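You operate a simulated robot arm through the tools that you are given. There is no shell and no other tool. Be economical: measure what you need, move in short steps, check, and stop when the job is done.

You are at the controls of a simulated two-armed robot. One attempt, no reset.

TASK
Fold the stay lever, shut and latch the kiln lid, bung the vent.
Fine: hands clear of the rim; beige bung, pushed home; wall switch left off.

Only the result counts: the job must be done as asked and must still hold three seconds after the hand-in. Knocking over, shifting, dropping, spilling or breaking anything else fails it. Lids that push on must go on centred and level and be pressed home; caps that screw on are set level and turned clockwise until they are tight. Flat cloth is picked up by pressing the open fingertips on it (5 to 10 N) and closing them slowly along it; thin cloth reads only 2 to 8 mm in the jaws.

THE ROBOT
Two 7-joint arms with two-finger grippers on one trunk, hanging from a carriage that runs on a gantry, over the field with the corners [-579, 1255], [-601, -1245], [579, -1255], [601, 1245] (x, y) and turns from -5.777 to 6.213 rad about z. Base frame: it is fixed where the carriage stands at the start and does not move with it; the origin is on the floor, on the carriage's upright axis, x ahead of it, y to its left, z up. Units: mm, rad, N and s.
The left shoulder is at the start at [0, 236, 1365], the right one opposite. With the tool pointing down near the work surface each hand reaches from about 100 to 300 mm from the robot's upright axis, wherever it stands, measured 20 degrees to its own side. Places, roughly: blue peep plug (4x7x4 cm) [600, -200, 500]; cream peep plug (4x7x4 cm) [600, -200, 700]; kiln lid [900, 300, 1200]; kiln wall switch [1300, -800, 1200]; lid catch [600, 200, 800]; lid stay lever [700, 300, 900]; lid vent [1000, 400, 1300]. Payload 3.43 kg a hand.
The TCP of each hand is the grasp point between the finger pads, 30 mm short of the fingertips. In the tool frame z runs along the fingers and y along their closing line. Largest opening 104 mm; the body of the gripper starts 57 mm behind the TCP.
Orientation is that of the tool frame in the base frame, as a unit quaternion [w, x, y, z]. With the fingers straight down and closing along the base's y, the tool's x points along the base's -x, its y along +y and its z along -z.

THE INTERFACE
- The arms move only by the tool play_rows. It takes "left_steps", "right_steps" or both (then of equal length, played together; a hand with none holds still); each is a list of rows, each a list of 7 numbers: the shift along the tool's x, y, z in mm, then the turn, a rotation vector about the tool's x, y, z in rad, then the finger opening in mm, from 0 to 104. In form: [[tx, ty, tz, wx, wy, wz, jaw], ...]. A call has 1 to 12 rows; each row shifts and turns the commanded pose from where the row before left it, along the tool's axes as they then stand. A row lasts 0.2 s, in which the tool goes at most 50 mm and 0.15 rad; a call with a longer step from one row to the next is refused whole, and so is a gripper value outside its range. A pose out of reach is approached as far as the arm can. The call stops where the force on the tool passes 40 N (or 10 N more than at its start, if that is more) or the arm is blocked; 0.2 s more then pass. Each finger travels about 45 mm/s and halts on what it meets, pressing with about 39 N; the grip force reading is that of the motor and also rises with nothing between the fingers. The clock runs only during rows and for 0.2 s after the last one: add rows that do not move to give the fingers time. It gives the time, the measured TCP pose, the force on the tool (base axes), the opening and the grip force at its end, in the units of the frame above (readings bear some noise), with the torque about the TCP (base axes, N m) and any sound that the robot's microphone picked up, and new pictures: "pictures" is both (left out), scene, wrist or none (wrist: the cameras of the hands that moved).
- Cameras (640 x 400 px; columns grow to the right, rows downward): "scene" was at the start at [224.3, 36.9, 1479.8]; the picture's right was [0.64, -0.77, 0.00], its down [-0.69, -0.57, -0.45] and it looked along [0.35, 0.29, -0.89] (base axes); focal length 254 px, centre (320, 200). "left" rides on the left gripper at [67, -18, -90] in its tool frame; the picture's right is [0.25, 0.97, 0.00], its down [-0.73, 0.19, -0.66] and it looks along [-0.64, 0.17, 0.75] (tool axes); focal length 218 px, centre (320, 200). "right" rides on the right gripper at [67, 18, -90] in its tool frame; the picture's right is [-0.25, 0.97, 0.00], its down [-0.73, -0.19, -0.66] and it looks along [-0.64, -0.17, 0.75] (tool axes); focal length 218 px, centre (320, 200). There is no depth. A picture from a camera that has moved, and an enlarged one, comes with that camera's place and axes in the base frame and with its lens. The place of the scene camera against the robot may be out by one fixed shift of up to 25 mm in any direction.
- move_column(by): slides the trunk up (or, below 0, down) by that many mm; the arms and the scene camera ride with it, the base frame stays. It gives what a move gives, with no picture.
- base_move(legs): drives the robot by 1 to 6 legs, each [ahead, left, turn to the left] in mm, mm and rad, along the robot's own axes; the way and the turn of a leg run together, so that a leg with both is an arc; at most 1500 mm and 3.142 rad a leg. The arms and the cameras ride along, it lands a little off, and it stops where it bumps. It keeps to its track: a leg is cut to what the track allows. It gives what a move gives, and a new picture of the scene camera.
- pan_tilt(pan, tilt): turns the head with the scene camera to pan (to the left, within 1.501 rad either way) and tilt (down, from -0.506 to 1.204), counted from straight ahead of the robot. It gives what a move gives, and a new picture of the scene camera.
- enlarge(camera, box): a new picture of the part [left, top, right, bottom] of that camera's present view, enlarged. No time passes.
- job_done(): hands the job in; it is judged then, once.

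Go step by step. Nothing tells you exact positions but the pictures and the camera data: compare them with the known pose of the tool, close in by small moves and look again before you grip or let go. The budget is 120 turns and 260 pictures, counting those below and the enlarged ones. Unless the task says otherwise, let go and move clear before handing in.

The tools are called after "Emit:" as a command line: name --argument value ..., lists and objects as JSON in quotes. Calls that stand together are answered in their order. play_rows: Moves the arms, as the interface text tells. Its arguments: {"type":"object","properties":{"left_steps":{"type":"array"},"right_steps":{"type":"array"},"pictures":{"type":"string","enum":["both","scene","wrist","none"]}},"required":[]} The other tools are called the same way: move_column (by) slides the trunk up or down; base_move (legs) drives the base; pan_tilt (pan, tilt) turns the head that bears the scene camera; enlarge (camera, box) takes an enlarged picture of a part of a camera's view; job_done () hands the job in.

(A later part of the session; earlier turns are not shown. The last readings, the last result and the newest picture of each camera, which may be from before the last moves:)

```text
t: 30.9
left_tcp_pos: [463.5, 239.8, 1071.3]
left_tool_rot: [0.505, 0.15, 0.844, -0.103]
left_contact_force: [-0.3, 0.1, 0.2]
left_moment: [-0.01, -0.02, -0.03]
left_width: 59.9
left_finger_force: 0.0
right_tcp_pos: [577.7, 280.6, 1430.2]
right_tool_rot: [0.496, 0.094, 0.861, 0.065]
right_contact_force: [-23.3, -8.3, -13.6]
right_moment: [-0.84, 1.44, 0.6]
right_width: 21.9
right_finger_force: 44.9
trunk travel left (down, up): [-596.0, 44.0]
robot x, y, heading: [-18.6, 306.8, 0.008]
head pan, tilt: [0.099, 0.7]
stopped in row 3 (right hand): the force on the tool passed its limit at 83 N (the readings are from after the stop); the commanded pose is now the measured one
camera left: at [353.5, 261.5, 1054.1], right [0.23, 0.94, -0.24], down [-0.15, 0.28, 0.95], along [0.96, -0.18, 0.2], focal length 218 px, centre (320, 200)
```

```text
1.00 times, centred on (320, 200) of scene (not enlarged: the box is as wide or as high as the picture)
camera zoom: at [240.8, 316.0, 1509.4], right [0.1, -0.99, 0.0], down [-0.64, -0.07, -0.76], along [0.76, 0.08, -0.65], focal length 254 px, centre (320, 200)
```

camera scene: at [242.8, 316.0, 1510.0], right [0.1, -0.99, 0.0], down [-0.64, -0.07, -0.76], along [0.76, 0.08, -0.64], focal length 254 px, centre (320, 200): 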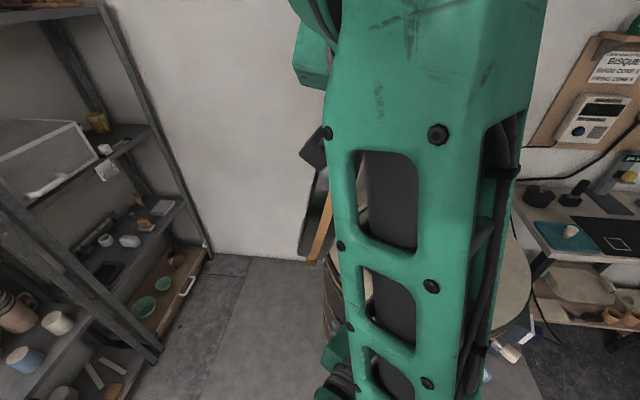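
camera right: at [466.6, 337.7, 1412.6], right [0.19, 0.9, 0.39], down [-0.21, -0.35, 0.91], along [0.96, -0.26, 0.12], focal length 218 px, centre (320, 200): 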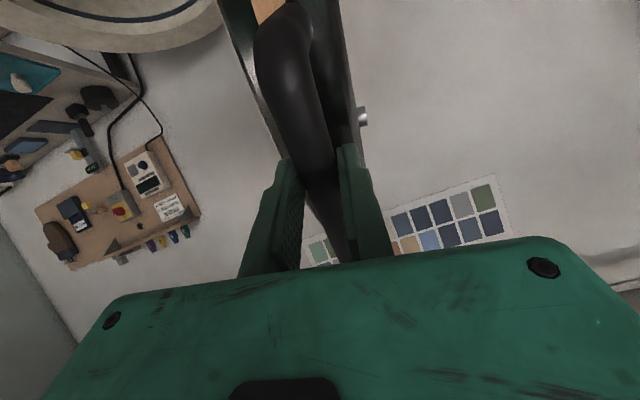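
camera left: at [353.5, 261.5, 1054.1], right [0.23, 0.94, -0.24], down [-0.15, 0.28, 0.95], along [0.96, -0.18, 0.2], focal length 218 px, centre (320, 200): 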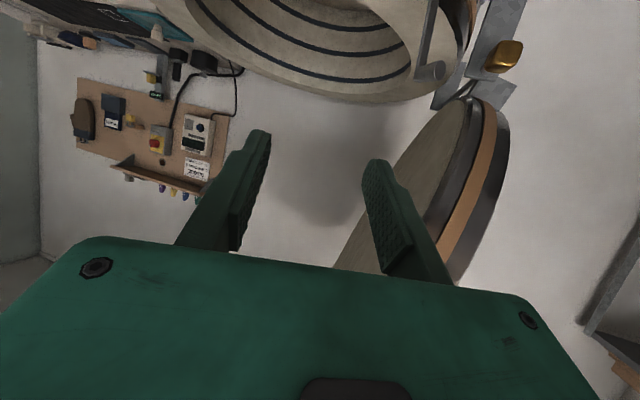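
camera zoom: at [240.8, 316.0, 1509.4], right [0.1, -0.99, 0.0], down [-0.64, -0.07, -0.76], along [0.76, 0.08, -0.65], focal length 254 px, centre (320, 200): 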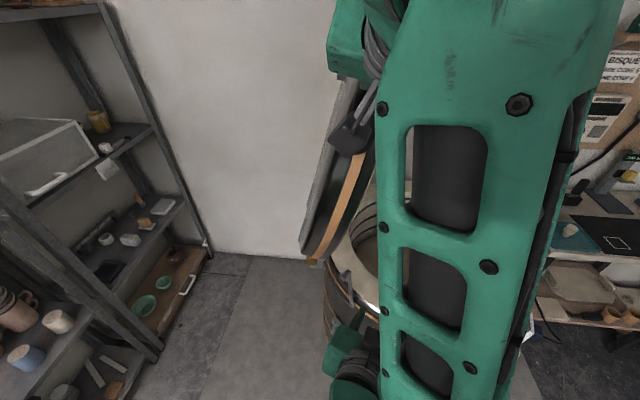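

The lid evidently stands by hinge friction and the lever only props it when lowered, so I needn't hold it. I release the handle and back everything off.

Emit:
play_rows --right_steps '[[0, 0, 0, 0, 0, 0, 40], [0, 0, 0, 0, 0, 0, 70], [0, 0, 0, 0, 0, 0, 80], [0, 0, -30, 0, 0, 0, 80], [0, 0, -30, 0, 0, 0, 80]]' --pictures "wrist"

Emit:
base_move --legs '[[-250, 0, 0]]'

```text
t: 32.1
left_tcp_pos: [463.4, 242.3, 1097.5]
left_tool_rot: [0.525, 0.143, 0.831, -0.113]
left_contact_force: [-0.3, -0.2, -0.7]
left_moment: [0.03, 0.03, -0.01]
left_width: 60.2
left_finger_force: 0.0
right_tcp_pos: [529.2, 268.6, 1460.2]
right_tool_rot: [0.498, 0.103, 0.859, 0.058]
right_contact_force: [-0.4, -0.2, 0.2]
right_moment: [0.02, 0.03, -0.05]
right_width: 80.1
right_finger_force: 0.0
trunk travel left (down, up): [-596.0, 44.0]
robot x, y, heading: [-21.2, 309.3, 0.006]
head pan, tilt: [0.099, 0.7]
camera right: at [423.1, 302.2, 1450.7], right [0.24, 0.88, 0.41], down [-0.24, -0.36, 0.9], along [0.94, -0.31, 0.13], focal length 218 px, centre (320, 200)
```

right: 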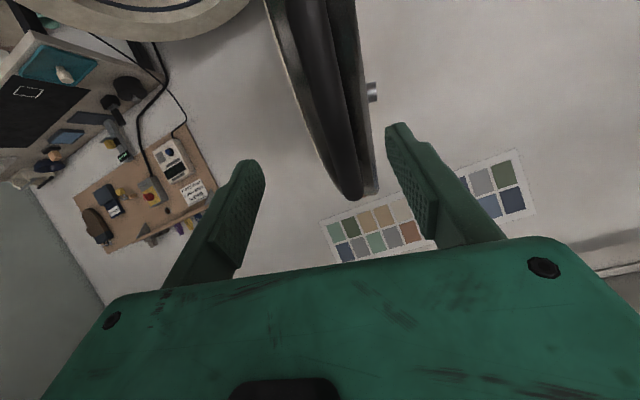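

```text
t: 33.9
left_tcp_pos: [206.3, 240.6, 1096.8]
left_tool_rot: [0.525, 0.143, 0.831, -0.113]
left_contact_force: [-0.1, 1.0, 0.1]
left_moment: [0.0, -0.05, 0.02]
left_width: 60.0
left_finger_force: 0.0
right_tcp_pos: [272.5, 266.4, 1460.7]
right_tool_rot: [0.498, 0.106, 0.858, 0.058]
right_contact_force: [-0.2, -1.2, -0.7]
right_moment: [0.0, 0.04, 0.0]
right_width: 80.1
right_finger_force: 0.0
trunk travel left (down, up): [-596.0, 44.0]
robot x, y, heading: [-275.6, 305.1, 0.001]
head pan, tilt: [0.099, 0.7]
camera scene: at [-14.1, 314.1, 1510.0], right [0.1, -0.99, 0.0], down [-0.64, -0.06, -0.76], along [0.76, 0.08, -0.64], focal length 254 px, centre (320, 200)
```

scene: 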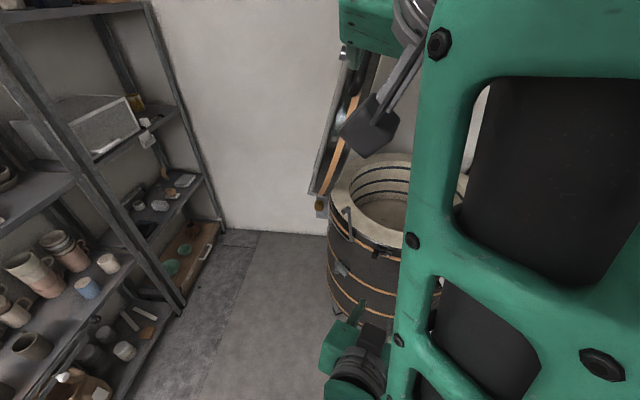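

The lid stays put by itself. I part the arms: right hand to the right, left hand to the left and tool down.

Emit:
play_rows --right_steps '[[10, -42, 12, 0, 0, 0, 80], [10, -42, 12, 0, 0, 0, 80], [10, -42, 12, 0, 0, 0, 80], [10, -42, 12, 0, 0, 0, 80], [10, -42, 12, 0, 0, 0, 80], [10, -42, 12, 0, 0, 0, 80]]' --pictures "none"

Emit:
play_rows --left_steps '[[0, 35, 0, -0.0703, 0.093, -0.0487, 30], [0, 35, 0, -0.0703, 0.093, -0.0487, 0], [0, 35, 0, -0.0703, 0.093, -0.0487, 0], [0, 35, 0, -0.0703, 0.093, -0.0487, 0], [0, 35, 0, 0, 0, 0, 0], [0, 35, 0, 0, 0, 0, 0]]' --pictures "both"

```text
t: 35.3
left_tcp_pos: [207.3, 241.1, 1096.7]
left_tool_rot: [0.525, 0.144, 0.831, -0.113]
left_contact_force: [0.1, -0.6, 0.3]
left_moment: [0.01, -0.02, -0.01]
left_width: 59.7
left_finger_force: 0.0
right_tcp_pos: [277.1, 34.9, 1325.3]
right_tool_rot: [0.499, 0.106, 0.858, 0.058]
right_contact_force: [-0.2, -0.7, 0.4]
right_moment: [-0.02, 0.0, -0.01]
right_width: 79.8
right_finger_force: 0.1
trunk travel left (down, up): [-596.0, 44.0]
robot x, y, heading: [-275.5, 304.9, 0.002]
head pan, tilt: [0.099, 0.7]
```

```text
t: 36.7
left_tcp_pos: [242.4, 446.7, 1090.1]
left_tool_rot: [0.363, 0.007, 0.932, -0.018]
left_contact_force: [0.0, 0.0, -0.6]
left_moment: [0.0, -0.01, 0.01]
left_width: 0.2
left_finger_force: 34.4
right_tcp_pos: [278.3, 36.0, 1327.0]
right_tool_rot: [0.499, 0.106, 0.858, 0.058]
right_contact_force: [-0.3, 0.4, 0.5]
right_moment: [-0.05, -0.01, 0.02]
right_width: 79.9
right_finger_force: 0.0
trunk travel left (down, up): [-596.0, 44.0]
robot x, y, heading: [-275.5, 307.2, 0.003]
head pan, tilt: [0.099, 0.7]
camera scene: at [-14.2, 314.1, 1509.9], right [0.1, -0.99, 0.0], down [-0.64, -0.06, -0.76], along [0.76, 0.08, -0.64], focal length 254 px, centre (320, 200)
camera left: at [132.3, 431.7, 1111.4], right [-0.16, 0.97, -0.2], down [0.1, 0.22, 0.97], along [0.98, 0.14, -0.13], focal length 218 px, centre (320, 200)
```

scene: 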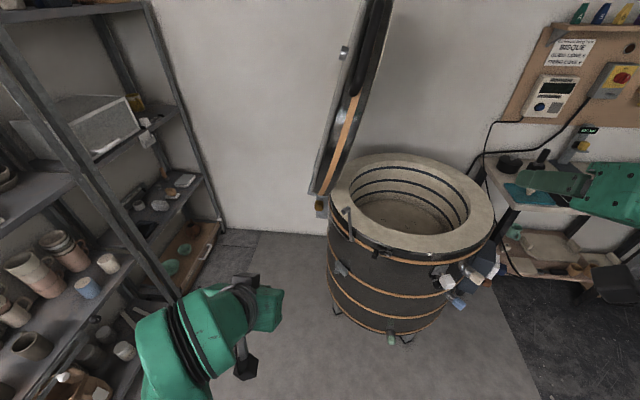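
left: 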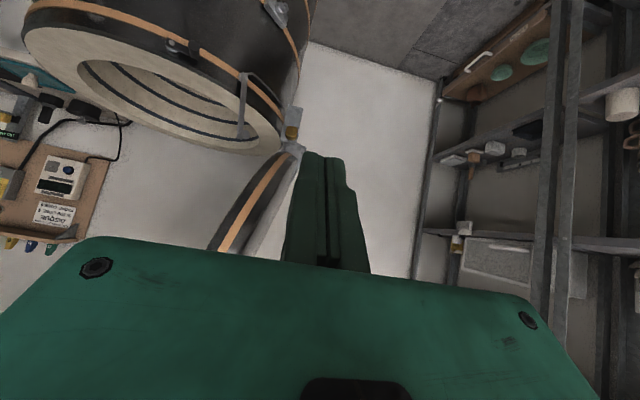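

Good clear view. I lower the trunk and drive so the closed left fingers come in just to the right of the lever's upper part.

Emit:
move_column --by -168

Emit:
base_move --legs '[[0, -215, 0], [300, 0, 0]]'

Emit:
enlarge --camera "left" --box '[0, 0, 640, 400]'

```text
t: 38.6
left_tcp_pos: [242.8, 445.1, 921.7]
left_tool_rot: [0.364, 0.007, 0.931, -0.019]
left_contact_force: [-0.4, 0.5, 0.3]
left_moment: [0.03, 0.02, 0.01]
left_width: 0.3
left_finger_force: 34.8
right_tcp_pos: [277.3, 35.3, 1158.2]
right_tool_rot: [0.499, 0.105, 0.858, 0.059]
right_contact_force: [0.0, -0.2, -0.1]
right_moment: [-0.01, 0.04, 0.02]
right_width: 79.8
right_finger_force: 0.0
trunk travel left (down, up): [-428.0, 212.0]
robot x, y, heading: [-274.9, 310.9, 0.005]
head pan, tilt: [0.099, 0.7]
```

```text
t: 42.0
left_tcp_pos: [546.5, 226.2, 922.2]
left_tool_rot: [0.364, 0.009, 0.931, -0.02]
left_contact_force: [0.3, -0.5, -0.5]
left_moment: [-0.04, -0.01, 0.0]
left_width: 0.2
left_finger_force: 35.0
right_tcp_pos: [580.7, -183.5, 1158.9]
right_tool_rot: [0.499, 0.106, 0.858, 0.059]
right_contact_force: [0.1, 0.0, 0.3]
right_moment: [-0.03, 0.01, 0.0]
right_width: 79.9
right_finger_force: 0.0
trunk travel left (down, up): [-428.0, 212.0]
robot x, y, heading: [32.8, 88.1, -0.001]
head pan, tilt: [0.099, 0.7]
camera scene: at [289.3, 94.4, 1342.0], right [0.1, -1.0, 0.0], down [-0.64, -0.06, -0.77], along [0.76, 0.08, -0.64], focal length 254 px, centre (320, 200)
```

scene: 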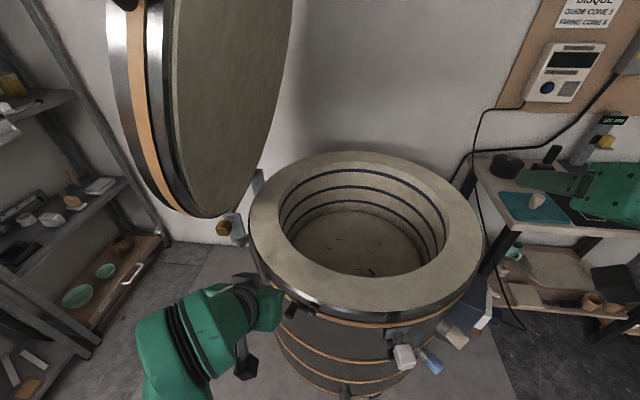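

```text
1.00 times, centred on (320, 200) of left (not enlarged: the box is as wide or as high as the picture)
camera zoom: at [436.1, 211.5, 943.4], right [-0.16, 0.97, -0.2], down [0.1, 0.22, 0.97], along [0.98, 0.14, -0.13], focal length 218 px, centre (320, 200)
```

zoom: 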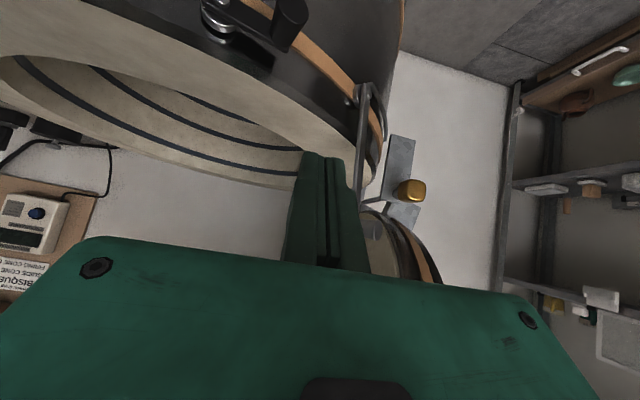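

The lever bar is just to the right of the fingers in the picture (base +y), pivot confirmed at [647, 261, 795]. Moving ahead 75 mm and then to +y towards the lever.

Emit:
play_rows --left_steps '[[-27.6, 0, 25.4, 0, 0, 0, 0], [-27.6, 0, 25.4, 0, 0, 0, 0], [0, 20, 0, 0, 0, 0, 0], [0, 20, 0, 0, 0, 0, 0]]' --pictures "both"

```text
t: 43.0
left_tcp_pos: [624.0, 264.6, 918.4]
left_tool_rot: [0.364, 0.007, 0.931, -0.018]
left_contact_force: [0.1, -0.2, -0.9]
left_moment: [0.0, 0.02, -0.03]
left_width: 0.2
left_finger_force: 34.9
right_tcp_pos: [580.4, -183.2, 1156.4]
right_tool_rot: [0.499, 0.106, 0.858, 0.059]
right_contact_force: [0.0, 0.2, -0.9]
right_moment: [0.01, 0.02, 0.06]
right_width: 80.2
right_finger_force: 0.0
trunk travel left (down, up): [-428.0, 212.0]
robot x, y, heading: [26.9, 85.3, 0.0]
head pan, tilt: [0.099, 0.7]
camera scene: at [289.2, 94.5, 1341.9], right [0.1, -1.0, 0.0], down [-0.64, -0.06, -0.76], along [0.76, 0.08, -0.64], focal length 254 px, centre (320, 200)
camera left: at [512.4, 250.5, 940.4], right [-0.16, 0.97, -0.2], down [0.1, 0.22, 0.97], along [0.98, 0.14, -0.13], focal length 218 px, centre (320, 200)
```

scene: 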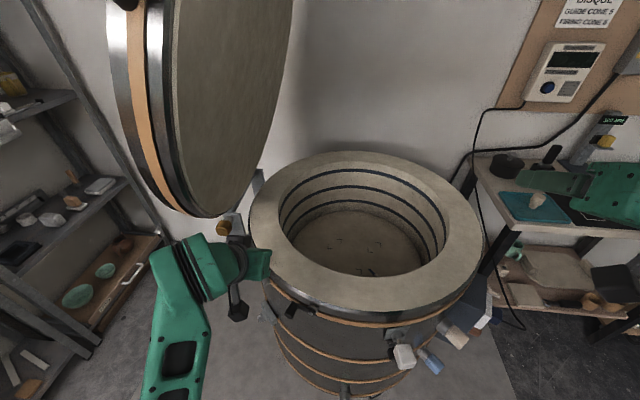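
left: 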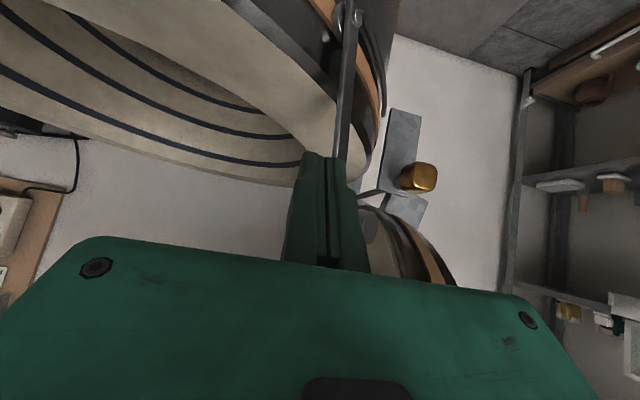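

The finger is nearly touching the bar. I push on along the rim tangent towards the hinge.

Emit:
play_rows --left_steps '[[0, 15, 0, 0, 0, 0, 0], [-4, 15, 4, 0, 0, 0, 0], [-4, 15, 4, 0, 0, 0, 0]]' --pictures "wrist"

```text
t: 43.8
left_tcp_pos: [634.7, 307.9, 917.1]
left_tool_rot: [0.363, 0.007, 0.931, -0.018]
left_contact_force: [-1.7, -0.2, -4.9]
left_moment: [0.0, -0.01, -0.01]
left_width: 0.1
left_finger_force: 34.0
right_tcp_pos: [580.3, -183.9, 1156.6]
right_tool_rot: [0.498, 0.106, 0.859, 0.058]
right_contact_force: [0.0, 0.0, 0.4]
right_moment: [0.01, 0.02, 0.0]
right_width: 80.3
right_finger_force: 0.1
trunk travel left (down, up): [-428.0, 212.0]
robot x, y, heading: [28.3, 88.4, -0.001]
head pan, tilt: [0.099, 0.7]
camera left: at [524.8, 293.9, 939.0], right [-0.16, 0.97, -0.2], down [0.1, 0.22, 0.97], along [0.98, 0.14, -0.13], focal length 218 px, centre (320, 200)
```

left: 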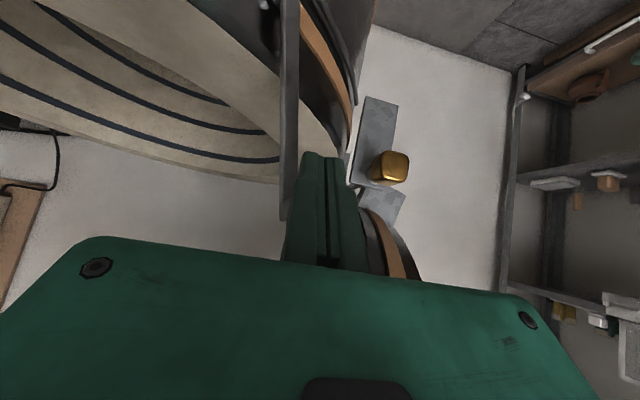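

The finger slid past in front of the bar. I go back, in by 30 mm more, and push again.

Emit:
play_rows --left_steps '[[0, -25, 0, 0, 0, 0, 0], [0, -28, 0, 0, 0, 0, 0], [-11, 0, 10, 0, 0, 0, 0], [-11, 0, 10, 0, 0, 0, 0], [0, 15, 0, 0, 0, 0, 0], [0, 10, 0, 0, 0, 0, 0], [0, 10, 0, 0, 0, 0, 0]]' --pictures "wrist"

```text
t: 45.4
left_tcp_pos: [664.4, 289.8, 920.2]
left_tool_rot: [0.364, 0.007, 0.931, -0.018]
left_contact_force: [-0.7, -0.5, 0.2]
left_moment: [0.07, -0.01, 0.01]
left_width: 0.1
left_finger_force: 34.4
right_tcp_pos: [580.8, -183.6, 1156.9]
right_tool_rot: [0.499, 0.104, 0.858, 0.059]
right_contact_force: [0.3, 0.2, 0.3]
right_moment: [0.01, 0.01, -0.02]
right_width: 79.9
right_finger_force: 0.1
trunk travel left (down, up): [-428.0, 212.0]
robot x, y, heading: [28.3, 90.4, -0.002]
head pan, tilt: [0.099, 0.7]
camera left: at [553.8, 276.3, 942.3], right [-0.16, 0.97, -0.2], down [0.1, 0.22, 0.97], along [0.98, 0.14, -0.13], focal length 218 px, centre (320, 200)
```

left: 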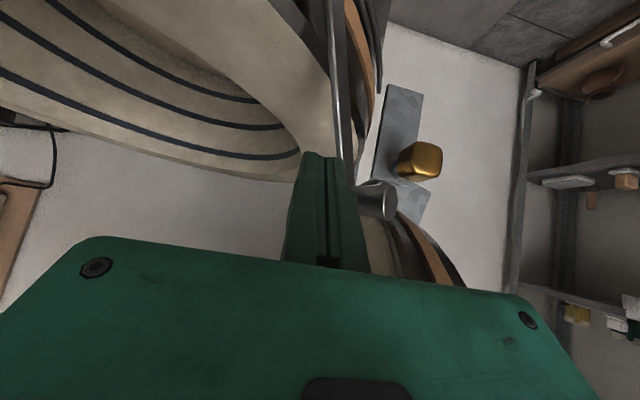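

Now the bar and grip lie just right of the fingers. Pushing.

Emit:
play_rows --left_steps '[[-3, 10, 3, 0, 0, 0, 0], [-3, 10, 3, 0, 0, 0, 0], [-3, 10, 3, 0, 0, 0, 0], [-3, 10, 5, 0, 0, 0, 0]]' --pictures "wrist"

```text
t: 46.4
left_tcp_pos: [681.6, 324.6, 916.7]
left_tool_rot: [0.364, 0.01, 0.931, -0.021]
left_contact_force: [-6.9, -15.6, 1.9]
left_moment: [1.69, -0.72, 0.72]
left_width: 0.1
left_finger_force: 34.7
right_tcp_pos: [580.7, -185.5, 1157.3]
right_tool_rot: [0.499, 0.106, 0.858, 0.057]
right_contact_force: [-0.1, 0.4, -0.2]
right_moment: [0.0, 0.02, 0.02]
right_width: 79.8
right_finger_force: 0.1
trunk travel left (down, up): [-428.0, 212.0]
robot x, y, heading: [29.7, 91.3, -0.003]
head pan, tilt: [0.099, 0.7]
camera left: at [571.7, 310.4, 938.1], right [-0.15, 0.97, -0.2], down [0.1, 0.22, 0.97], along [0.98, 0.13, -0.13], focal length 218 px, centre (320, 200)
```

left: 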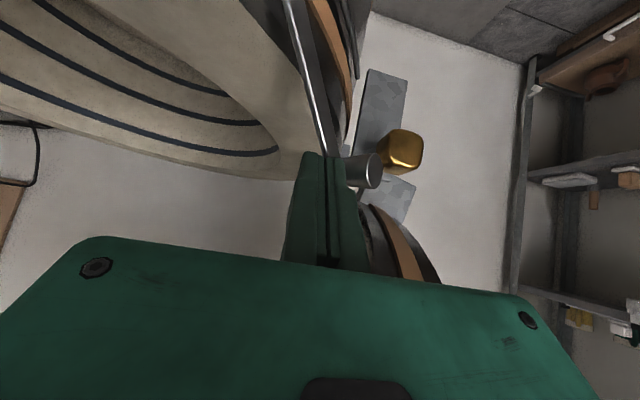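

The lever is folding towards the hinge. I follow its arc, adding downward motion.

Emit:
play_rows --left_steps '[[-3.5, 10.4, 9.6, 0, 0, 0, 0], [-3.5, 10.4, 9.6, 0, 0, 0, 0], [-3.5, 10.4, 9.6, 0, 0, 0, 0], [0, 9, 11.6, 0, 0, 0, 0]]' --pictures "wrist"

```text
t: 46.9
left_tcp_pos: [693.3, 334.0, 908.8]
left_tool_rot: [0.363, 0.013, 0.931, -0.023]
left_contact_force: [-1.0, -7.0, -0.8]
left_moment: [0.8, -0.24, 0.27]
left_width: 0.1
left_finger_force: 34.6
right_tcp_pos: [579.0, -185.8, 1156.3]
right_tool_rot: [0.499, 0.106, 0.858, 0.057]
right_contact_force: [0.4, -0.3, 0.0]
right_moment: [-0.01, 0.02, 0.01]
right_width: 80.0
right_finger_force: 0.1
trunk travel left (down, up): [-428.0, 212.0]
robot x, y, heading: [27.9, 89.3, -0.004]
head pan, tilt: [0.099, 0.7]
stopped in row 2 (left hand): the force on the tool passed its limit at 48 N (the readings are from after the stop); the commanded pose is now the measured one
camera left: at [582.6, 321.2, 931.2], right [-0.15, 0.97, -0.2], down [0.1, 0.22, 0.97], along [0.98, 0.12, -0.13], focal length 218 px, centre (320, 200)
```

left: 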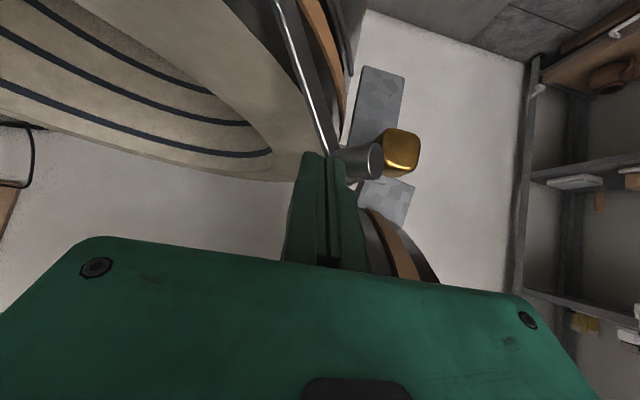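

Force spiked; possibly just speed. I push slower, purely tangential.

Emit:
play_rows --left_steps '[[-2, 4, 2.5, 0, 0, 0, 0], [-2, 4, 2.5, 0, 0, 0, 0], [-2, 4, 2.5, 0, 0, 0, 0], [-2, 4, 2.5, 0, 0, 0, 0], [-2, 4, 2.5, 0, 0, 0, 0]]' --pictures "wrist"

```text
t: 47.7
left_tcp_pos: [694.8, 334.4, 908.9]
left_tool_rot: [0.366, 0.019, 0.93, -0.026]
left_contact_force: [-1.7, -8.4, 0.3]
left_moment: [0.84, -0.24, 0.35]
left_width: 0.0
left_finger_force: 35.1
right_tcp_pos: [574.0, -188.1, 1154.3]
right_tool_rot: [0.497, 0.106, 0.86, 0.056]
right_contact_force: [-0.1, 0.8, -0.4]
right_moment: [-0.02, 0.02, 0.02]
right_width: 80.1
right_finger_force: 0.1
trunk travel left (down, up): [-428.0, 212.0]
robot x, y, heading: [27.1, 90.0, 0.003]
head pan, tilt: [0.099, 0.7]
stopped in row 3 (left hand): the force on the tool passed its limit at 42 N (the readings are from after the stop); the commanded pose is now the measured one
camera left: at [583.8, 322.2, 930.5], right [-0.13, 0.97, -0.21], down [0.1, 0.22, 0.97], along [0.99, 0.11, -0.12], focal length 218 px, centre (320, 200)
```

left: 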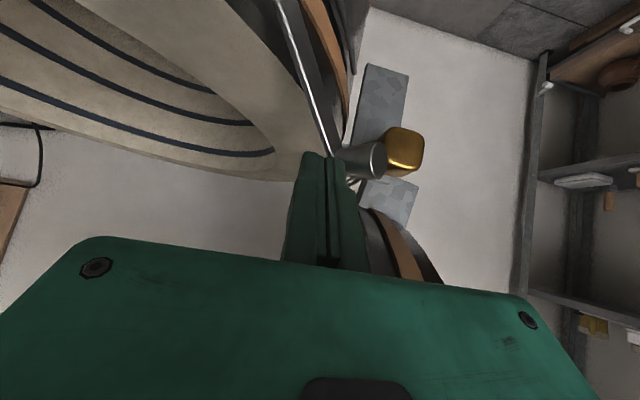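

The moments show the hand's body is pressing on the lid's edge, not the lever stopping. I back off and yaw the hand so its body keeps to the right of the lid, then push with the fingertip lower down.

Emit:
play_rows --left_steps '[[4, -20, -3, 0, 0, 0, 0], [4, -20, -3, 0, 0, 0, 0], [0, -10, 0, 0, 0, 0, 0], [0, 0, 0, -0.081, 0, -0.088, 0], [0, 0, 0, -0.081, 0, -0.088, 0], [0, 0, 0, -0.081, 0, -0.088, 0], [0, 0, 0, -0.081, 0, -0.088, 0], [0, 0, 0, -0.081, 0, -0.088, 0], [0, 0, 0, -0.081, 0, -0.088, 0]]' --pictures "both"

```text
t: 49.7
left_tcp_pos: [676.8, 294.7, 931.9]
left_tool_rot: [0.348, -0.286, 0.888, 0.093]
left_contact_force: [0.1, 0.1, 0.5]
left_moment: [0.0, 0.06, -0.02]
left_width: 0.0
left_finger_force: 34.6
left hand out of reach, approached as far as the arm can: row 8, 9
right_tcp_pos: [578.5, -186.7, 1159.6]
right_tool_rot: [0.499, 0.107, 0.858, 0.058]
right_contact_force: [0.4, 0.4, -0.3]
right_moment: [0.03, 0.01, 0.01]
right_width: 80.1
right_finger_force: 0.0
trunk travel left (down, up): [-428.0, 212.0]
robot x, y, heading: [26.8, 89.1, 0.001]
head pan, tilt: [0.099, 0.7]
camera scene: at [288.4, 93.0, 1342.2], right [0.1, -1.0, 0.0], down [-0.64, -0.06, -0.77], along [0.76, 0.07, -0.64], focal length 254 px, centre (320, 200)
camera left: at [596.0, 218.2, 955.0], right [-0.7, 0.68, -0.2], down [-0.05, 0.24, 0.97], along [0.71, 0.69, -0.14], focal length 218 px, centre (320, 200)
```

scene: 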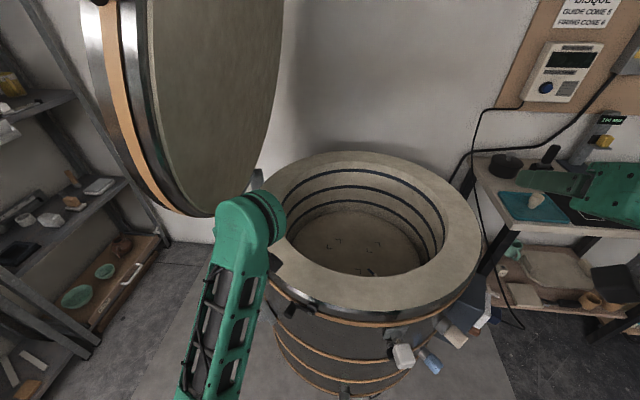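
left: 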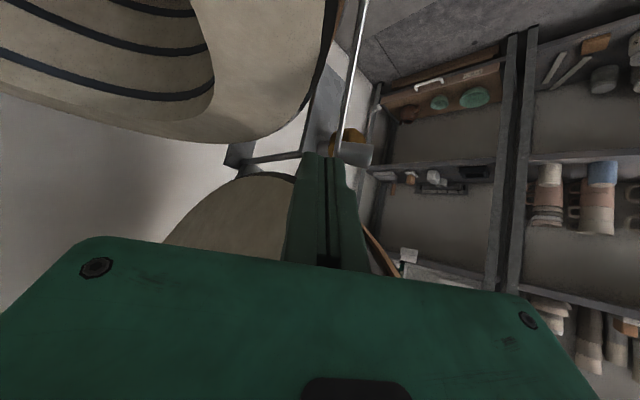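

The bar is straight ahead of the fingertip now, with the body away from the lid. Lower by 25 mm and push along the tangent.

Emit:
play_rows --left_steps '[[8.4, 0.4, 9.3, 0, 0, 0, 0], [8.4, 0.4, 9.3, 0, 0, 0, 0], [-5.4, 1.8, 5.2, 0, 0, 0, 0], [-5.4, 1.8, 5.2, 0, 0, 0, 0], [-5.4, 1.8, 5.2, 0, 0, 0, 0], [-5.4, 1.8, 5.2, 0, 0, 0, 0], [-5.4, 1.8, 5.2, 0, 0, 0, 0]]' --pictures "wrist"

```text
t: 51.3
left_tcp_pos: [686.1, 331.7, 922.5]
left_tool_rot: [0.348, -0.284, 0.889, 0.092]
left_contact_force: [0.4, 0.7, -0.2]
left_moment: [-0.01, 0.0, 0.0]
left_width: 0.1
left_finger_force: 34.7
left hand out of reach, approached as far as the arm can: row 1, 2, 5
right_tcp_pos: [578.8, -185.5, 1156.8]
right_tool_rot: [0.499, 0.106, 0.858, 0.057]
right_contact_force: [0.6, -0.3, -1.0]
right_moment: [0.01, -0.02, -0.02]
right_width: 80.0
right_finger_force: 0.1
trunk travel left (down, up): [-428.0, 212.0]
robot x, y, heading: [25.3, 85.9, 0.0]
head pan, tilt: [0.099, 0.7]
camera left: at [605.8, 254.6, 946.1], right [-0.7, 0.68, -0.2], down [-0.04, 0.24, 0.97], along [0.71, 0.69, -0.14], focal length 218 px, centre (320, 200)
```

left: 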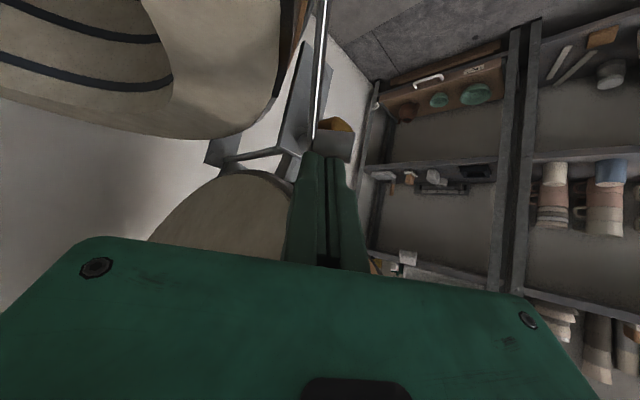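

The arm is at full stretch, so I lower the trunk 45 mm and use short base legs to push.

Emit:
move_column --by -45

Emit:
base_move --legs '[[20, 22, 0]]'

Emit:
enlarge --camera "left" --box '[0, 0, 640, 400]'

```text
t: 52.1
left_tcp_pos: [686.4, 331.2, 879.0]
left_tool_rot: [0.348, -0.285, 0.888, 0.093]
left_contact_force: [0.6, 0.5, -1.2]
left_moment: [0.01, -0.01, -0.02]
left_width: 0.0
left_finger_force: 34.8
right_tcp_pos: [579.9, -186.7, 1112.5]
right_tool_rot: [0.499, 0.107, 0.858, 0.058]
right_contact_force: [-0.6, 0.3, -0.4]
right_moment: [-0.01, -0.01, 0.02]
right_width: 80.1
right_finger_force: 0.1
trunk travel left (down, up): [-383.0, 257.0]
robot x, y, heading: [30.4, 84.2, -0.001]
head pan, tilt: [0.099, 0.7]
```

```text
t: 53.0
left_tcp_pos: [705.2, 355.3, 878.8]
left_tool_rot: [0.347, -0.285, 0.889, 0.093]
left_contact_force: [0.4, 0.6, -0.7]
left_moment: [0.02, 0.05, 0.0]
left_width: 0.0
left_finger_force: 34.6
right_tcp_pos: [598.5, -163.5, 1113.2]
right_tool_rot: [0.499, 0.105, 0.858, 0.059]
right_contact_force: [-0.2, 0.0, 0.5]
right_moment: [0.01, -0.03, 0.05]
right_width: 80.1
right_finger_force: 0.0
trunk travel left (down, up): [-383.0, 257.0]
robot x, y, heading: [46.6, 109.6, -0.002]
head pan, tilt: [0.099, 0.7]
camera scene: at [307.4, 115.3, 1297.0], right [0.1, -1.0, 0.0], down [-0.64, -0.06, -0.77], along [0.76, 0.08, -0.64], focal length 254 px, centre (320, 200)
```

scene: 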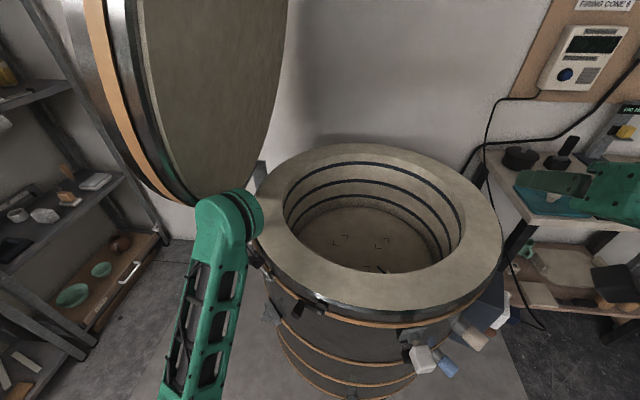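

```text
1.00 times, centred on (320, 200) of left (not enlarged: the box is as wide or as high as the picture)
camera zoom: at [625.0, 277.5, 901.3], right [-0.7, 0.68, -0.2], down [-0.05, 0.24, 0.97], along [0.71, 0.69, -0.14], focal length 218 px, centre (320, 200)
```

zoom: 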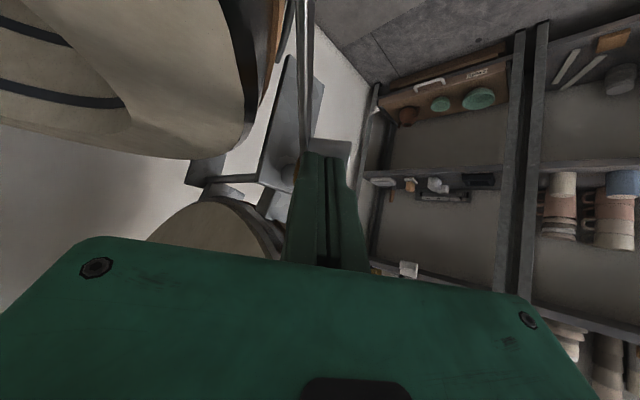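

No load; continue down and along.

Emit:
base_move --legs '[[20, 22, 0]]'

Emit:
move_column --by -30

Emit:
enlarge --camera "left" --box '[160, 0, 480, 200]'

```text
t: 53.9
left_tcp_pos: [719.6, 359.5, 868.5]
left_tool_rot: [0.337, -0.277, 0.895, 0.088]
left_contact_force: [-6.4, -5.9, -3.4]
left_moment: [0.45, -0.62, 0.19]
left_width: 0.2
left_finger_force: 34.8
right_tcp_pos: [612.1, -148.9, 1113.1]
right_tool_rot: [0.498, 0.107, 0.859, 0.057]
right_contact_force: [-0.3, 0.0, 0.3]
right_moment: [-0.02, 0.0, 0.02]
right_width: 80.1
right_finger_force: 0.2
trunk travel left (down, up): [-383.0, 257.0]
robot x, y, heading: [64.7, 127.7, -0.002]
head pan, tilt: [0.099, 0.7]
stopped in leg 1: the force on the tool passed its limit at 74 N (the readings are from after the stop); the commanded pose is now the measured one
camera scene: at [322.1, 131.5, 1296.9], right [0.1, -1.0, 0.0], down [-0.64, -0.06, -0.76], along [0.76, 0.07, -0.64], focal length 254 px, centre (320, 200)
```

scene: 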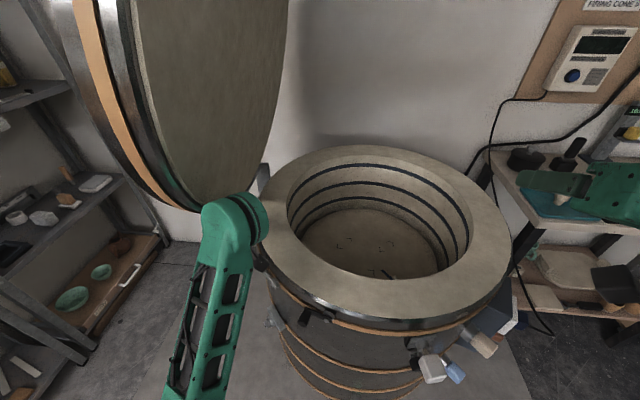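

```text
t: 54.6
left_tcp_pos: [719.5, 361.0, 841.1]
left_tool_rot: [0.34, -0.279, 0.894, 0.087]
left_contact_force: [-1.0, -0.3, -0.3]
left_moment: [0.0, 0.01, 0.0]
left_width: 0.1
left_finger_force: 34.8
right_tcp_pos: [613.3, -147.7, 1083.8]
right_tool_rot: [0.499, 0.107, 0.858, 0.057]
right_contact_force: [-0.3, 0.5, 1.1]
right_moment: [0.01, 0.0, -0.01]
right_width: 80.3
right_finger_force: 0.1
trunk travel left (down, up): [-353.0, 287.0]
robot x, y, heading: [61.8, 132.5, 0.0]
head pan, tilt: [0.099, 0.7]
```

```text
2.00 times, centred on (320, 100) of left
camera zoom: at [638.8, 286.0, 865.2], right [-0.7, 0.69, -0.2], down [-0.03, 0.25, 0.97], along [0.72, 0.68, -0.16], focal length 436 px, centre (320, 400)
```

zoom: 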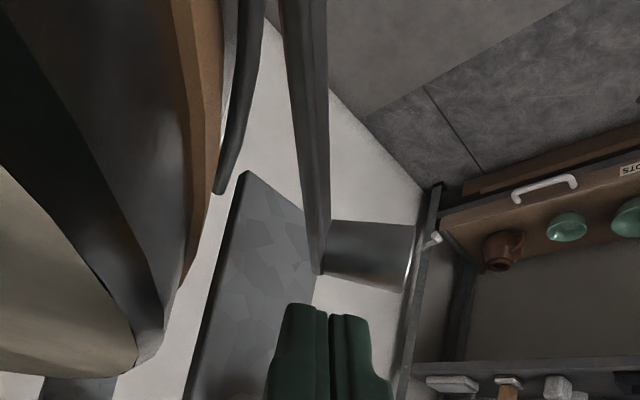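

The lever appears to have swung over: its end is now at about [738, 365, 800], i.e. horizontal. I back the hand out and check.

Emit:
base_move --legs '[[-60, -60, 0], [-120, 0, 0]]'

Emit:
enlarge --camera "left" --box '[160, 0, 480, 200]'

Emit:
enlarge --camera "scene" --box '[120, 150, 360, 350]'

```text
t: 56.5
left_tcp_pos: [541.2, 302.7, 839.1]
left_tool_rot: [0.339, -0.28, 0.894, 0.089]
left_contact_force: [0.1, 0.4, -1.3]
left_moment: [0.01, -0.02, 0.01]
left_width: 0.1
left_finger_force: 34.7
right_tcp_pos: [435.4, -205.5, 1082.2]
right_tool_rot: [0.498, 0.106, 0.859, 0.059]
right_contact_force: [0.4, 0.0, 1.2]
right_moment: [0.01, -0.02, 0.0]
right_width: 79.9
right_finger_force: 0.0
trunk travel left (down, up): [-353.0, 287.0]
robot x, y, heading: [-118.2, 69.2, 0.002]
head pan, tilt: [0.099, 0.7]
camera scene: at [144.1, 74.3, 1266.7], right [0.1, -1.0, 0.0], down [-0.64, -0.06, -0.76], along [0.76, 0.07, -0.64], focal length 254 px, centre (320, 200)
```

scene: 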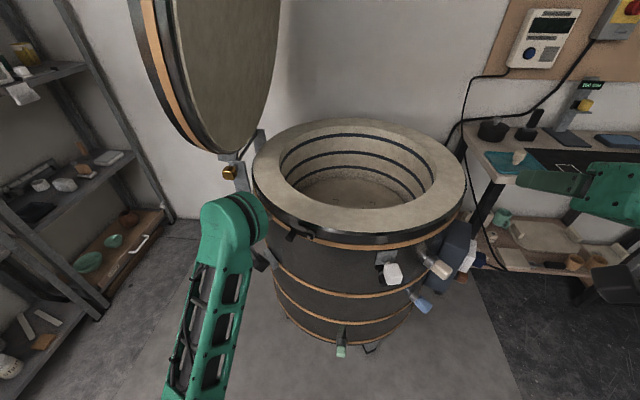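

```text
2.00 times, centred on (320, 100) of left
camera zoom: at [459.5, 228.3, 864.4], right [-0.7, 0.69, -0.2], down [-0.02, 0.25, 0.97], along [0.72, 0.68, -0.16], focal length 436 px, centre (320, 400)
```

zoom: 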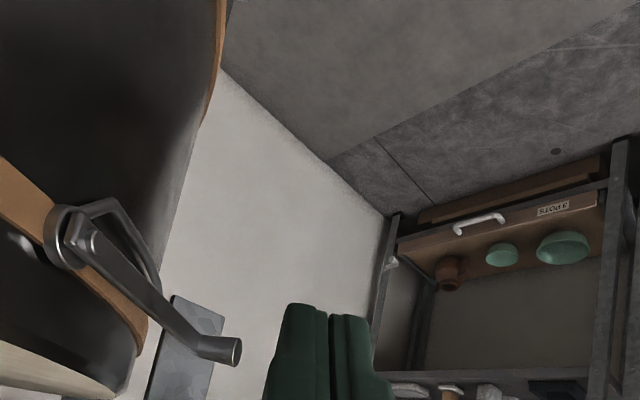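

```text
2.00 times, centred on (240, 250) of scene
camera zoom: at [144.1, 74.3, 1266.7], right [0.1, -1.0, 0.0], down [-0.64, -0.06, -0.76], along [0.76, 0.07, -0.64], focal length 509 px, centre (480, 100)
```

zoom: 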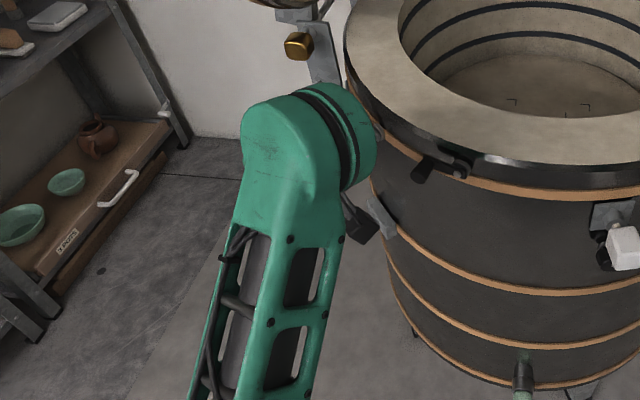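

The lever lies about horizontal alongside its rail. To make sure it's at its stop I go back over it and press lightly down.

Emit:
base_move --legs '[[120, 0, 0], [52, 52, 0]]'

Emit:
move_column --by -15

Emit:
enlarge --camera "left" --box '[160, 0, 480, 200]'

```text
t: 58.4
left_tcp_pos: [711.2, 356.9, 840.5]
left_tool_rot: [0.339, -0.28, 0.894, 0.089]
left_contact_force: [-0.4, 0.6, 1.0]
left_moment: [-0.01, 0.0, -0.04]
left_width: 0.1
left_finger_force: 35.1
right_tcp_pos: [605.7, -153.4, 1082.7]
right_tool_rot: [0.5, 0.106, 0.858, 0.058]
right_contact_force: [-0.8, 0.3, -0.7]
right_moment: [-0.04, -0.04, -0.01]
right_width: 79.8
right_finger_force: 0.0
trunk travel left (down, up): [-353.0, 287.0]
robot x, y, heading: [52.7, 122.4, -0.006]
head pan, tilt: [0.099, 0.7]
camera scene: at [314.7, 126.5, 1267.1], right [0.1, -1.0, 0.0], down [-0.64, -0.06, -0.77], along [0.76, 0.07, -0.64], focal length 254 px, centre (320, 200)
```

scene: 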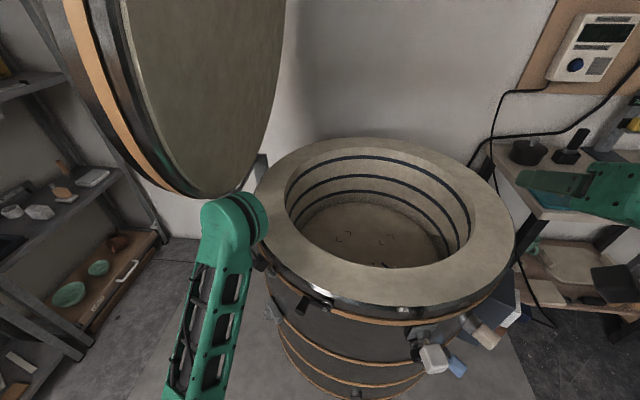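

```text
t: 59.0
left_tcp_pos: [712.6, 355.6, 825.0]
left_tool_rot: [0.339, -0.279, 0.894, 0.088]
left_contact_force: [0.1, -0.5, -0.4]
left_moment: [0.0, -0.01, 0.0]
left_width: 0.0
left_finger_force: 34.9
right_tcp_pos: [604.9, -153.7, 1067.4]
right_tool_rot: [0.499, 0.106, 0.858, 0.059]
right_contact_force: [0.7, -0.2, 0.0]
right_moment: [-0.02, -0.01, -0.01]
right_width: 80.0
right_finger_force: 0.0
trunk travel left (down, up): [-338.0, 302.0]
robot x, y, heading: [52.7, 124.2, -0.004]
head pan, tilt: [0.099, 0.7]
```

```text
2.00 times, centred on (320, 100) of left
camera zoom: at [630.3, 280.0, 849.9], right [-0.7, 0.69, -0.2], down [-0.03, 0.25, 0.97], along [0.72, 0.68, -0.16], focal length 436 px, centre (320, 400)
```

zoom: 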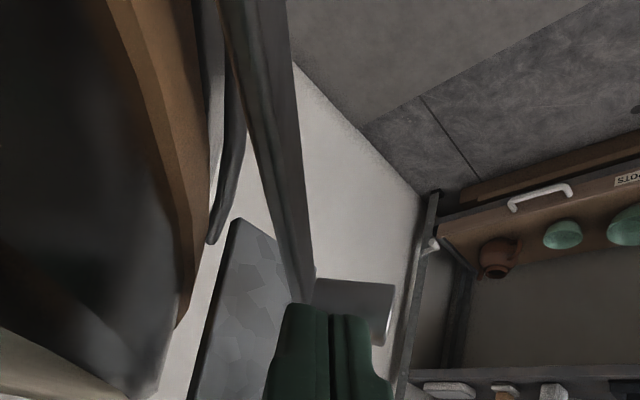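

Tip is right over the lever's end; press further.

Emit:
move_column --by -12

Emit:
move_column --by -12

Emit:
enlarge --camera "left" --box '[160, 0, 480, 200]'

```text
t: 59.8
left_tcp_pos: [711.4, 354.9, 823.1]
left_tool_rot: [0.348, -0.28, 0.891, 0.087]
left_contact_force: [-1.0, 0.3, 5.4]
left_moment: [-0.01, -0.05, 0.0]
left_width: 0.1
left_finger_force: 34.7
right_tcp_pos: [604.5, -153.3, 1055.0]
right_tool_rot: [0.499, 0.107, 0.858, 0.058]
right_contact_force: [0.1, -0.1, 0.3]
right_moment: [0.0, 0.04, 0.01]
right_width: 79.9
right_finger_force: 0.1
trunk travel left (down, up): [-326.0, 314.0]
robot x, y, heading: [54.9, 119.7, -0.002]
head pan, tilt: [0.099, 0.7]
stopped: the force on the tool passed its limit at 41 N (the readings are from after the stop); the commanded pose is now the measured one
```

```text
t: 60.3
left_tcp_pos: [711.3, 357.2, 821.9]
left_tool_rot: [0.357, -0.281, 0.887, 0.084]
left_contact_force: [-3.8, 0.2, 6.8]
left_moment: [0.02, 0.05, 0.01]
left_width: 0.0
left_finger_force: 34.9
right_tcp_pos: [605.7, -152.8, 1045.0]
right_tool_rot: [0.498, 0.106, 0.859, 0.059]
right_contact_force: [-0.9, 0.3, 0.5]
right_moment: [-0.01, -0.03, 0.0]
right_width: 79.9
right_finger_force: 0.1
trunk travel left (down, up): [-316.0, 324.0]
robot x, y, heading: [53.3, 121.8, -0.002]
head pan, tilt: [0.099, 0.7]
stopped: the force on the tool passed its limit at 44 N (the readings are from after the stop); the commanded pose is now the measured one
```

```text
2.00 times, centred on (320, 100) of left
camera zoom: at [630.4, 280.4, 844.4], right [-0.69, 0.69, -0.22], down [-0.06, 0.25, 0.97], along [0.72, 0.68, -0.13], focal length 436 px, centre (320, 400)
```

zoom: 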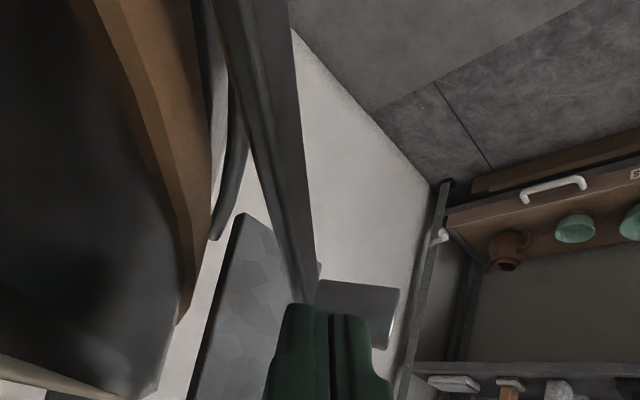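

The lever stands against a firm stop, so it is folded. I raise off, back out, and stow the left hand to the left.

Emit:
move_column --by 50

Emit:
base_move --legs '[[-55, -52, 0], [-250, 0, 0]]'

Emit:
play_rows --left_steps '[[20, 30, -30, 0, 0, 0, 0], [20, 30, -30, 0, 0, 0, 0], [20, 30, -30, 0, 0, 0, 0], [20, 30, -30, 0, 0, 0, 0], [20, 30, -30, 0, 0, 0, 0], [0, 0, 0, 0.081, 0, 0.088, 0], [0, 0, 0, 0.081, 0, 0.088, 0], [0, 0, 0, 0.081, 0, 0.088, 0], [0, 0, 0, 0.081, 0, 0.088, 0], [0, 0, 0, 0.081, 0, 0.088, 0]]' --pictures "none"

```text
t: 61.2
left_tcp_pos: [713.1, 356.6, 871.7]
left_tool_rot: [0.355, -0.281, 0.888, 0.084]
left_contact_force: [0.7, -0.1, -0.1]
left_moment: [-0.01, -0.02, -0.01]
left_width: 0.0
left_finger_force: 34.1
right_tcp_pos: [604.4, -153.5, 1094.5]
right_tool_rot: [0.498, 0.107, 0.859, 0.058]
right_contact_force: [-0.1, 0.9, 0.0]
right_moment: [0.02, -0.02, 0.02]
right_width: 80.0
right_finger_force: 0.1
trunk travel left (down, up): [-366.0, 274.0]
robot x, y, heading: [56.2, 117.4, -0.004]
head pan, tilt: [0.099, 0.7]
```

```text
t: 63.7
left_tcp_pos: [404.0, 306.5, 870.6]
left_tool_rot: [0.355, -0.28, 0.888, 0.083]
left_contact_force: [-0.5, 0.2, 0.3]
left_moment: [0.02, 0.0, 0.01]
left_width: 0.0
left_finger_force: 34.7
right_tcp_pos: [296.5, -204.2, 1095.7]
right_tool_rot: [0.498, 0.107, 0.859, 0.058]
right_contact_force: [-0.8, 0.6, 0.0]
right_moment: [-0.01, -0.04, -0.04]
right_width: 80.2
right_finger_force: 0.0
trunk travel left (down, up): [-366.0, 274.0]
robot x, y, heading: [-250.2, 74.0, -0.004]
head pan, tilt: [0.099, 0.7]
camera scene: at [6.0, 75.3, 1279.9], right [0.1, -1.0, 0.0], down [-0.64, -0.06, -0.76], along [0.76, 0.07, -0.64], focal length 254 px, centre (320, 200)
```

scene: 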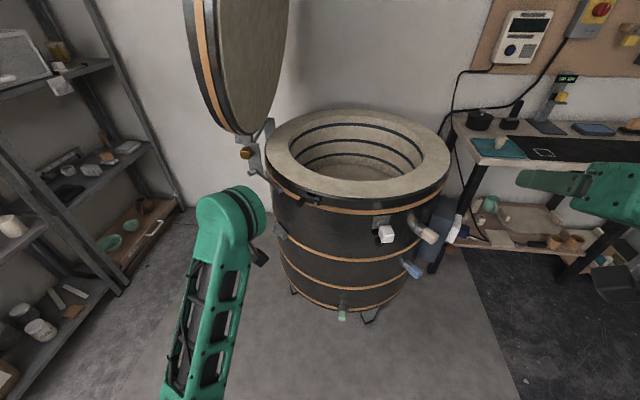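

```text
t: 65.9
left_tcp_pos: [173.9, 332.4, 905.9]
left_tool_rot: [0.377, -0.004, 0.926, -0.02]
left_contact_force: [0.3, -0.2, 0.0]
left_moment: [-0.02, -0.04, -0.03]
left_width: 0.0
left_finger_force: 34.9
right_tcp_pos: [298.3, -203.7, 1095.0]
right_tool_rot: [0.498, 0.106, 0.859, 0.059]
right_contact_force: [0.0, 0.4, -0.9]
right_moment: [-0.02, -0.01, -0.01]
right_width: 80.0
right_finger_force: 0.0
trunk travel left (down, up): [-366.0, 274.0]
robot x, y, heading: [-254.6, 72.8, -0.0]
head pan, tilt: [0.099, 0.7]
```

Now the right hand: raise the trunk, lift it to handle height and drive to the lid's front.

Emit:
move_column --by 65

Emit:
play_rows --right_steps '[[-22.7, 34.6, -17.5, 0, 0, 0, 104], [-22.7, 34.6, -17.5, 0, 0, 0, 104], [-22.7, 34.6, -17.5, 0, 0, 0, 104], [-22.7, 34.6, -17.5, 0, 0, 0, 104], [-22.7, 34.6, -17.5, 0, 0, 0, 104], [-22.7, 34.6, -17.5, 0, 0, 0, 104], [-22.7, 34.6, -17.5, 0, 0, 0, 104], [-22.7, 34.6, -17.5, 0, 0, 0, 104]]' --pictures "none"

Emit:
base_move --legs '[[0, 260, 0], [100, 0, 0]]'

Emit:
enlarge --camera "right" --box '[0, 0, 640, 400]'

```text
t: 66.9
left_tcp_pos: [173.4, 331.5, 970.4]
left_tool_rot: [0.377, -0.006, 0.926, -0.019]
left_contact_force: [0.8, 0.3, -0.2]
left_moment: [-0.01, -0.01, -0.03]
left_width: 0.0
left_finger_force: 34.7
right_tcp_pos: [296.7, -203.4, 1159.4]
right_tool_rot: [0.499, 0.107, 0.858, 0.057]
right_contact_force: [-0.5, 0.2, -0.5]
right_moment: [-0.04, 0.0, -0.02]
right_width: 80.1
right_finger_force: 0.1
trunk travel left (down, up): [-431.0, 209.0]
robot x, y, heading: [-251.8, 70.7, 0.0]
head pan, tilt: [0.099, 0.7]
```

```text
t: 68.7
left_tcp_pos: [173.8, 332.1, 970.4]
left_tool_rot: [0.378, -0.004, 0.926, -0.02]
left_contact_force: [-0.4, -0.3, 0.5]
left_moment: [0.03, -0.04, -0.01]
left_width: 0.1
left_finger_force: 35.3
right_tcp_pos: [296.6, 24.6, 1437.4]
right_tool_rot: [0.498, 0.106, 0.859, 0.058]
right_contact_force: [0.7, 0.4, -0.5]
right_moment: [-0.02, 0.02, -0.01]
right_width: 103.9
right_finger_force: 0.0
trunk travel left (down, up): [-431.0, 209.0]
robot x, y, heading: [-254.2, 73.5, -0.005]
head pan, tilt: [0.099, 0.7]
```

```text
t: 71.3
left_tcp_pos: [271.0, 594.5, 969.6]
left_tool_rot: [0.377, -0.007, 0.926, -0.018]
left_contact_force: [-0.4, -0.3, 0.4]
left_moment: [-0.01, 0.03, -0.02]
left_width: 0.0
left_finger_force: 34.4
right_tcp_pos: [393.6, 285.5, 1438.7]
right_tool_rot: [0.5, 0.104, 0.858, 0.06]
right_contact_force: [0.3, -0.9, 0.2]
right_moment: [0.02, -0.01, 0.0]
right_width: 104.0
right_finger_force: 0.1
trunk travel left (down, up): [-431.0, 209.0]
robot x, y, heading: [-157.5, 329.1, 0.006]
head pan, tilt: [0.099, 0.7]
camera scene: at [103.8, 336.2, 1345.1], right [0.1, -0.99, 0.0], down [-0.64, -0.06, -0.77], along [0.76, 0.08, -0.64], focal length 254 px, centre (320, 200)
```

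scene: 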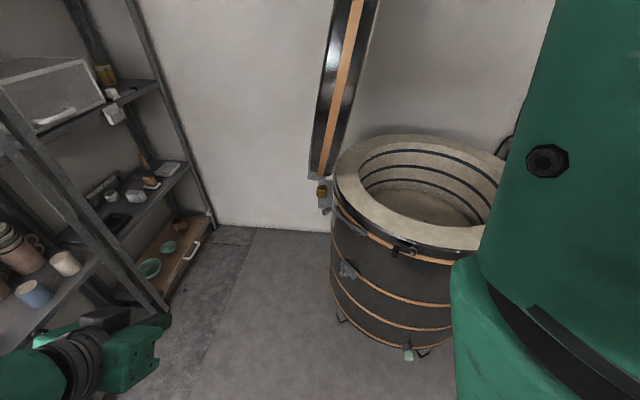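

```text
1.00 times, centred on (320, 200) of right (not enlarged: the box is as wide or as high as the picture)
camera zoom: at [286.4, 319.8, 1428.3], right [0.24, 0.88, 0.41], down [-0.24, -0.36, 0.9], along [0.94, -0.32, 0.13], focal length 218 px, centre (320, 200)
```

zoom: 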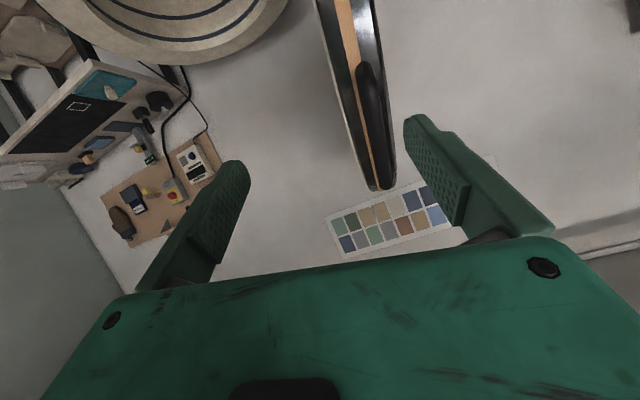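

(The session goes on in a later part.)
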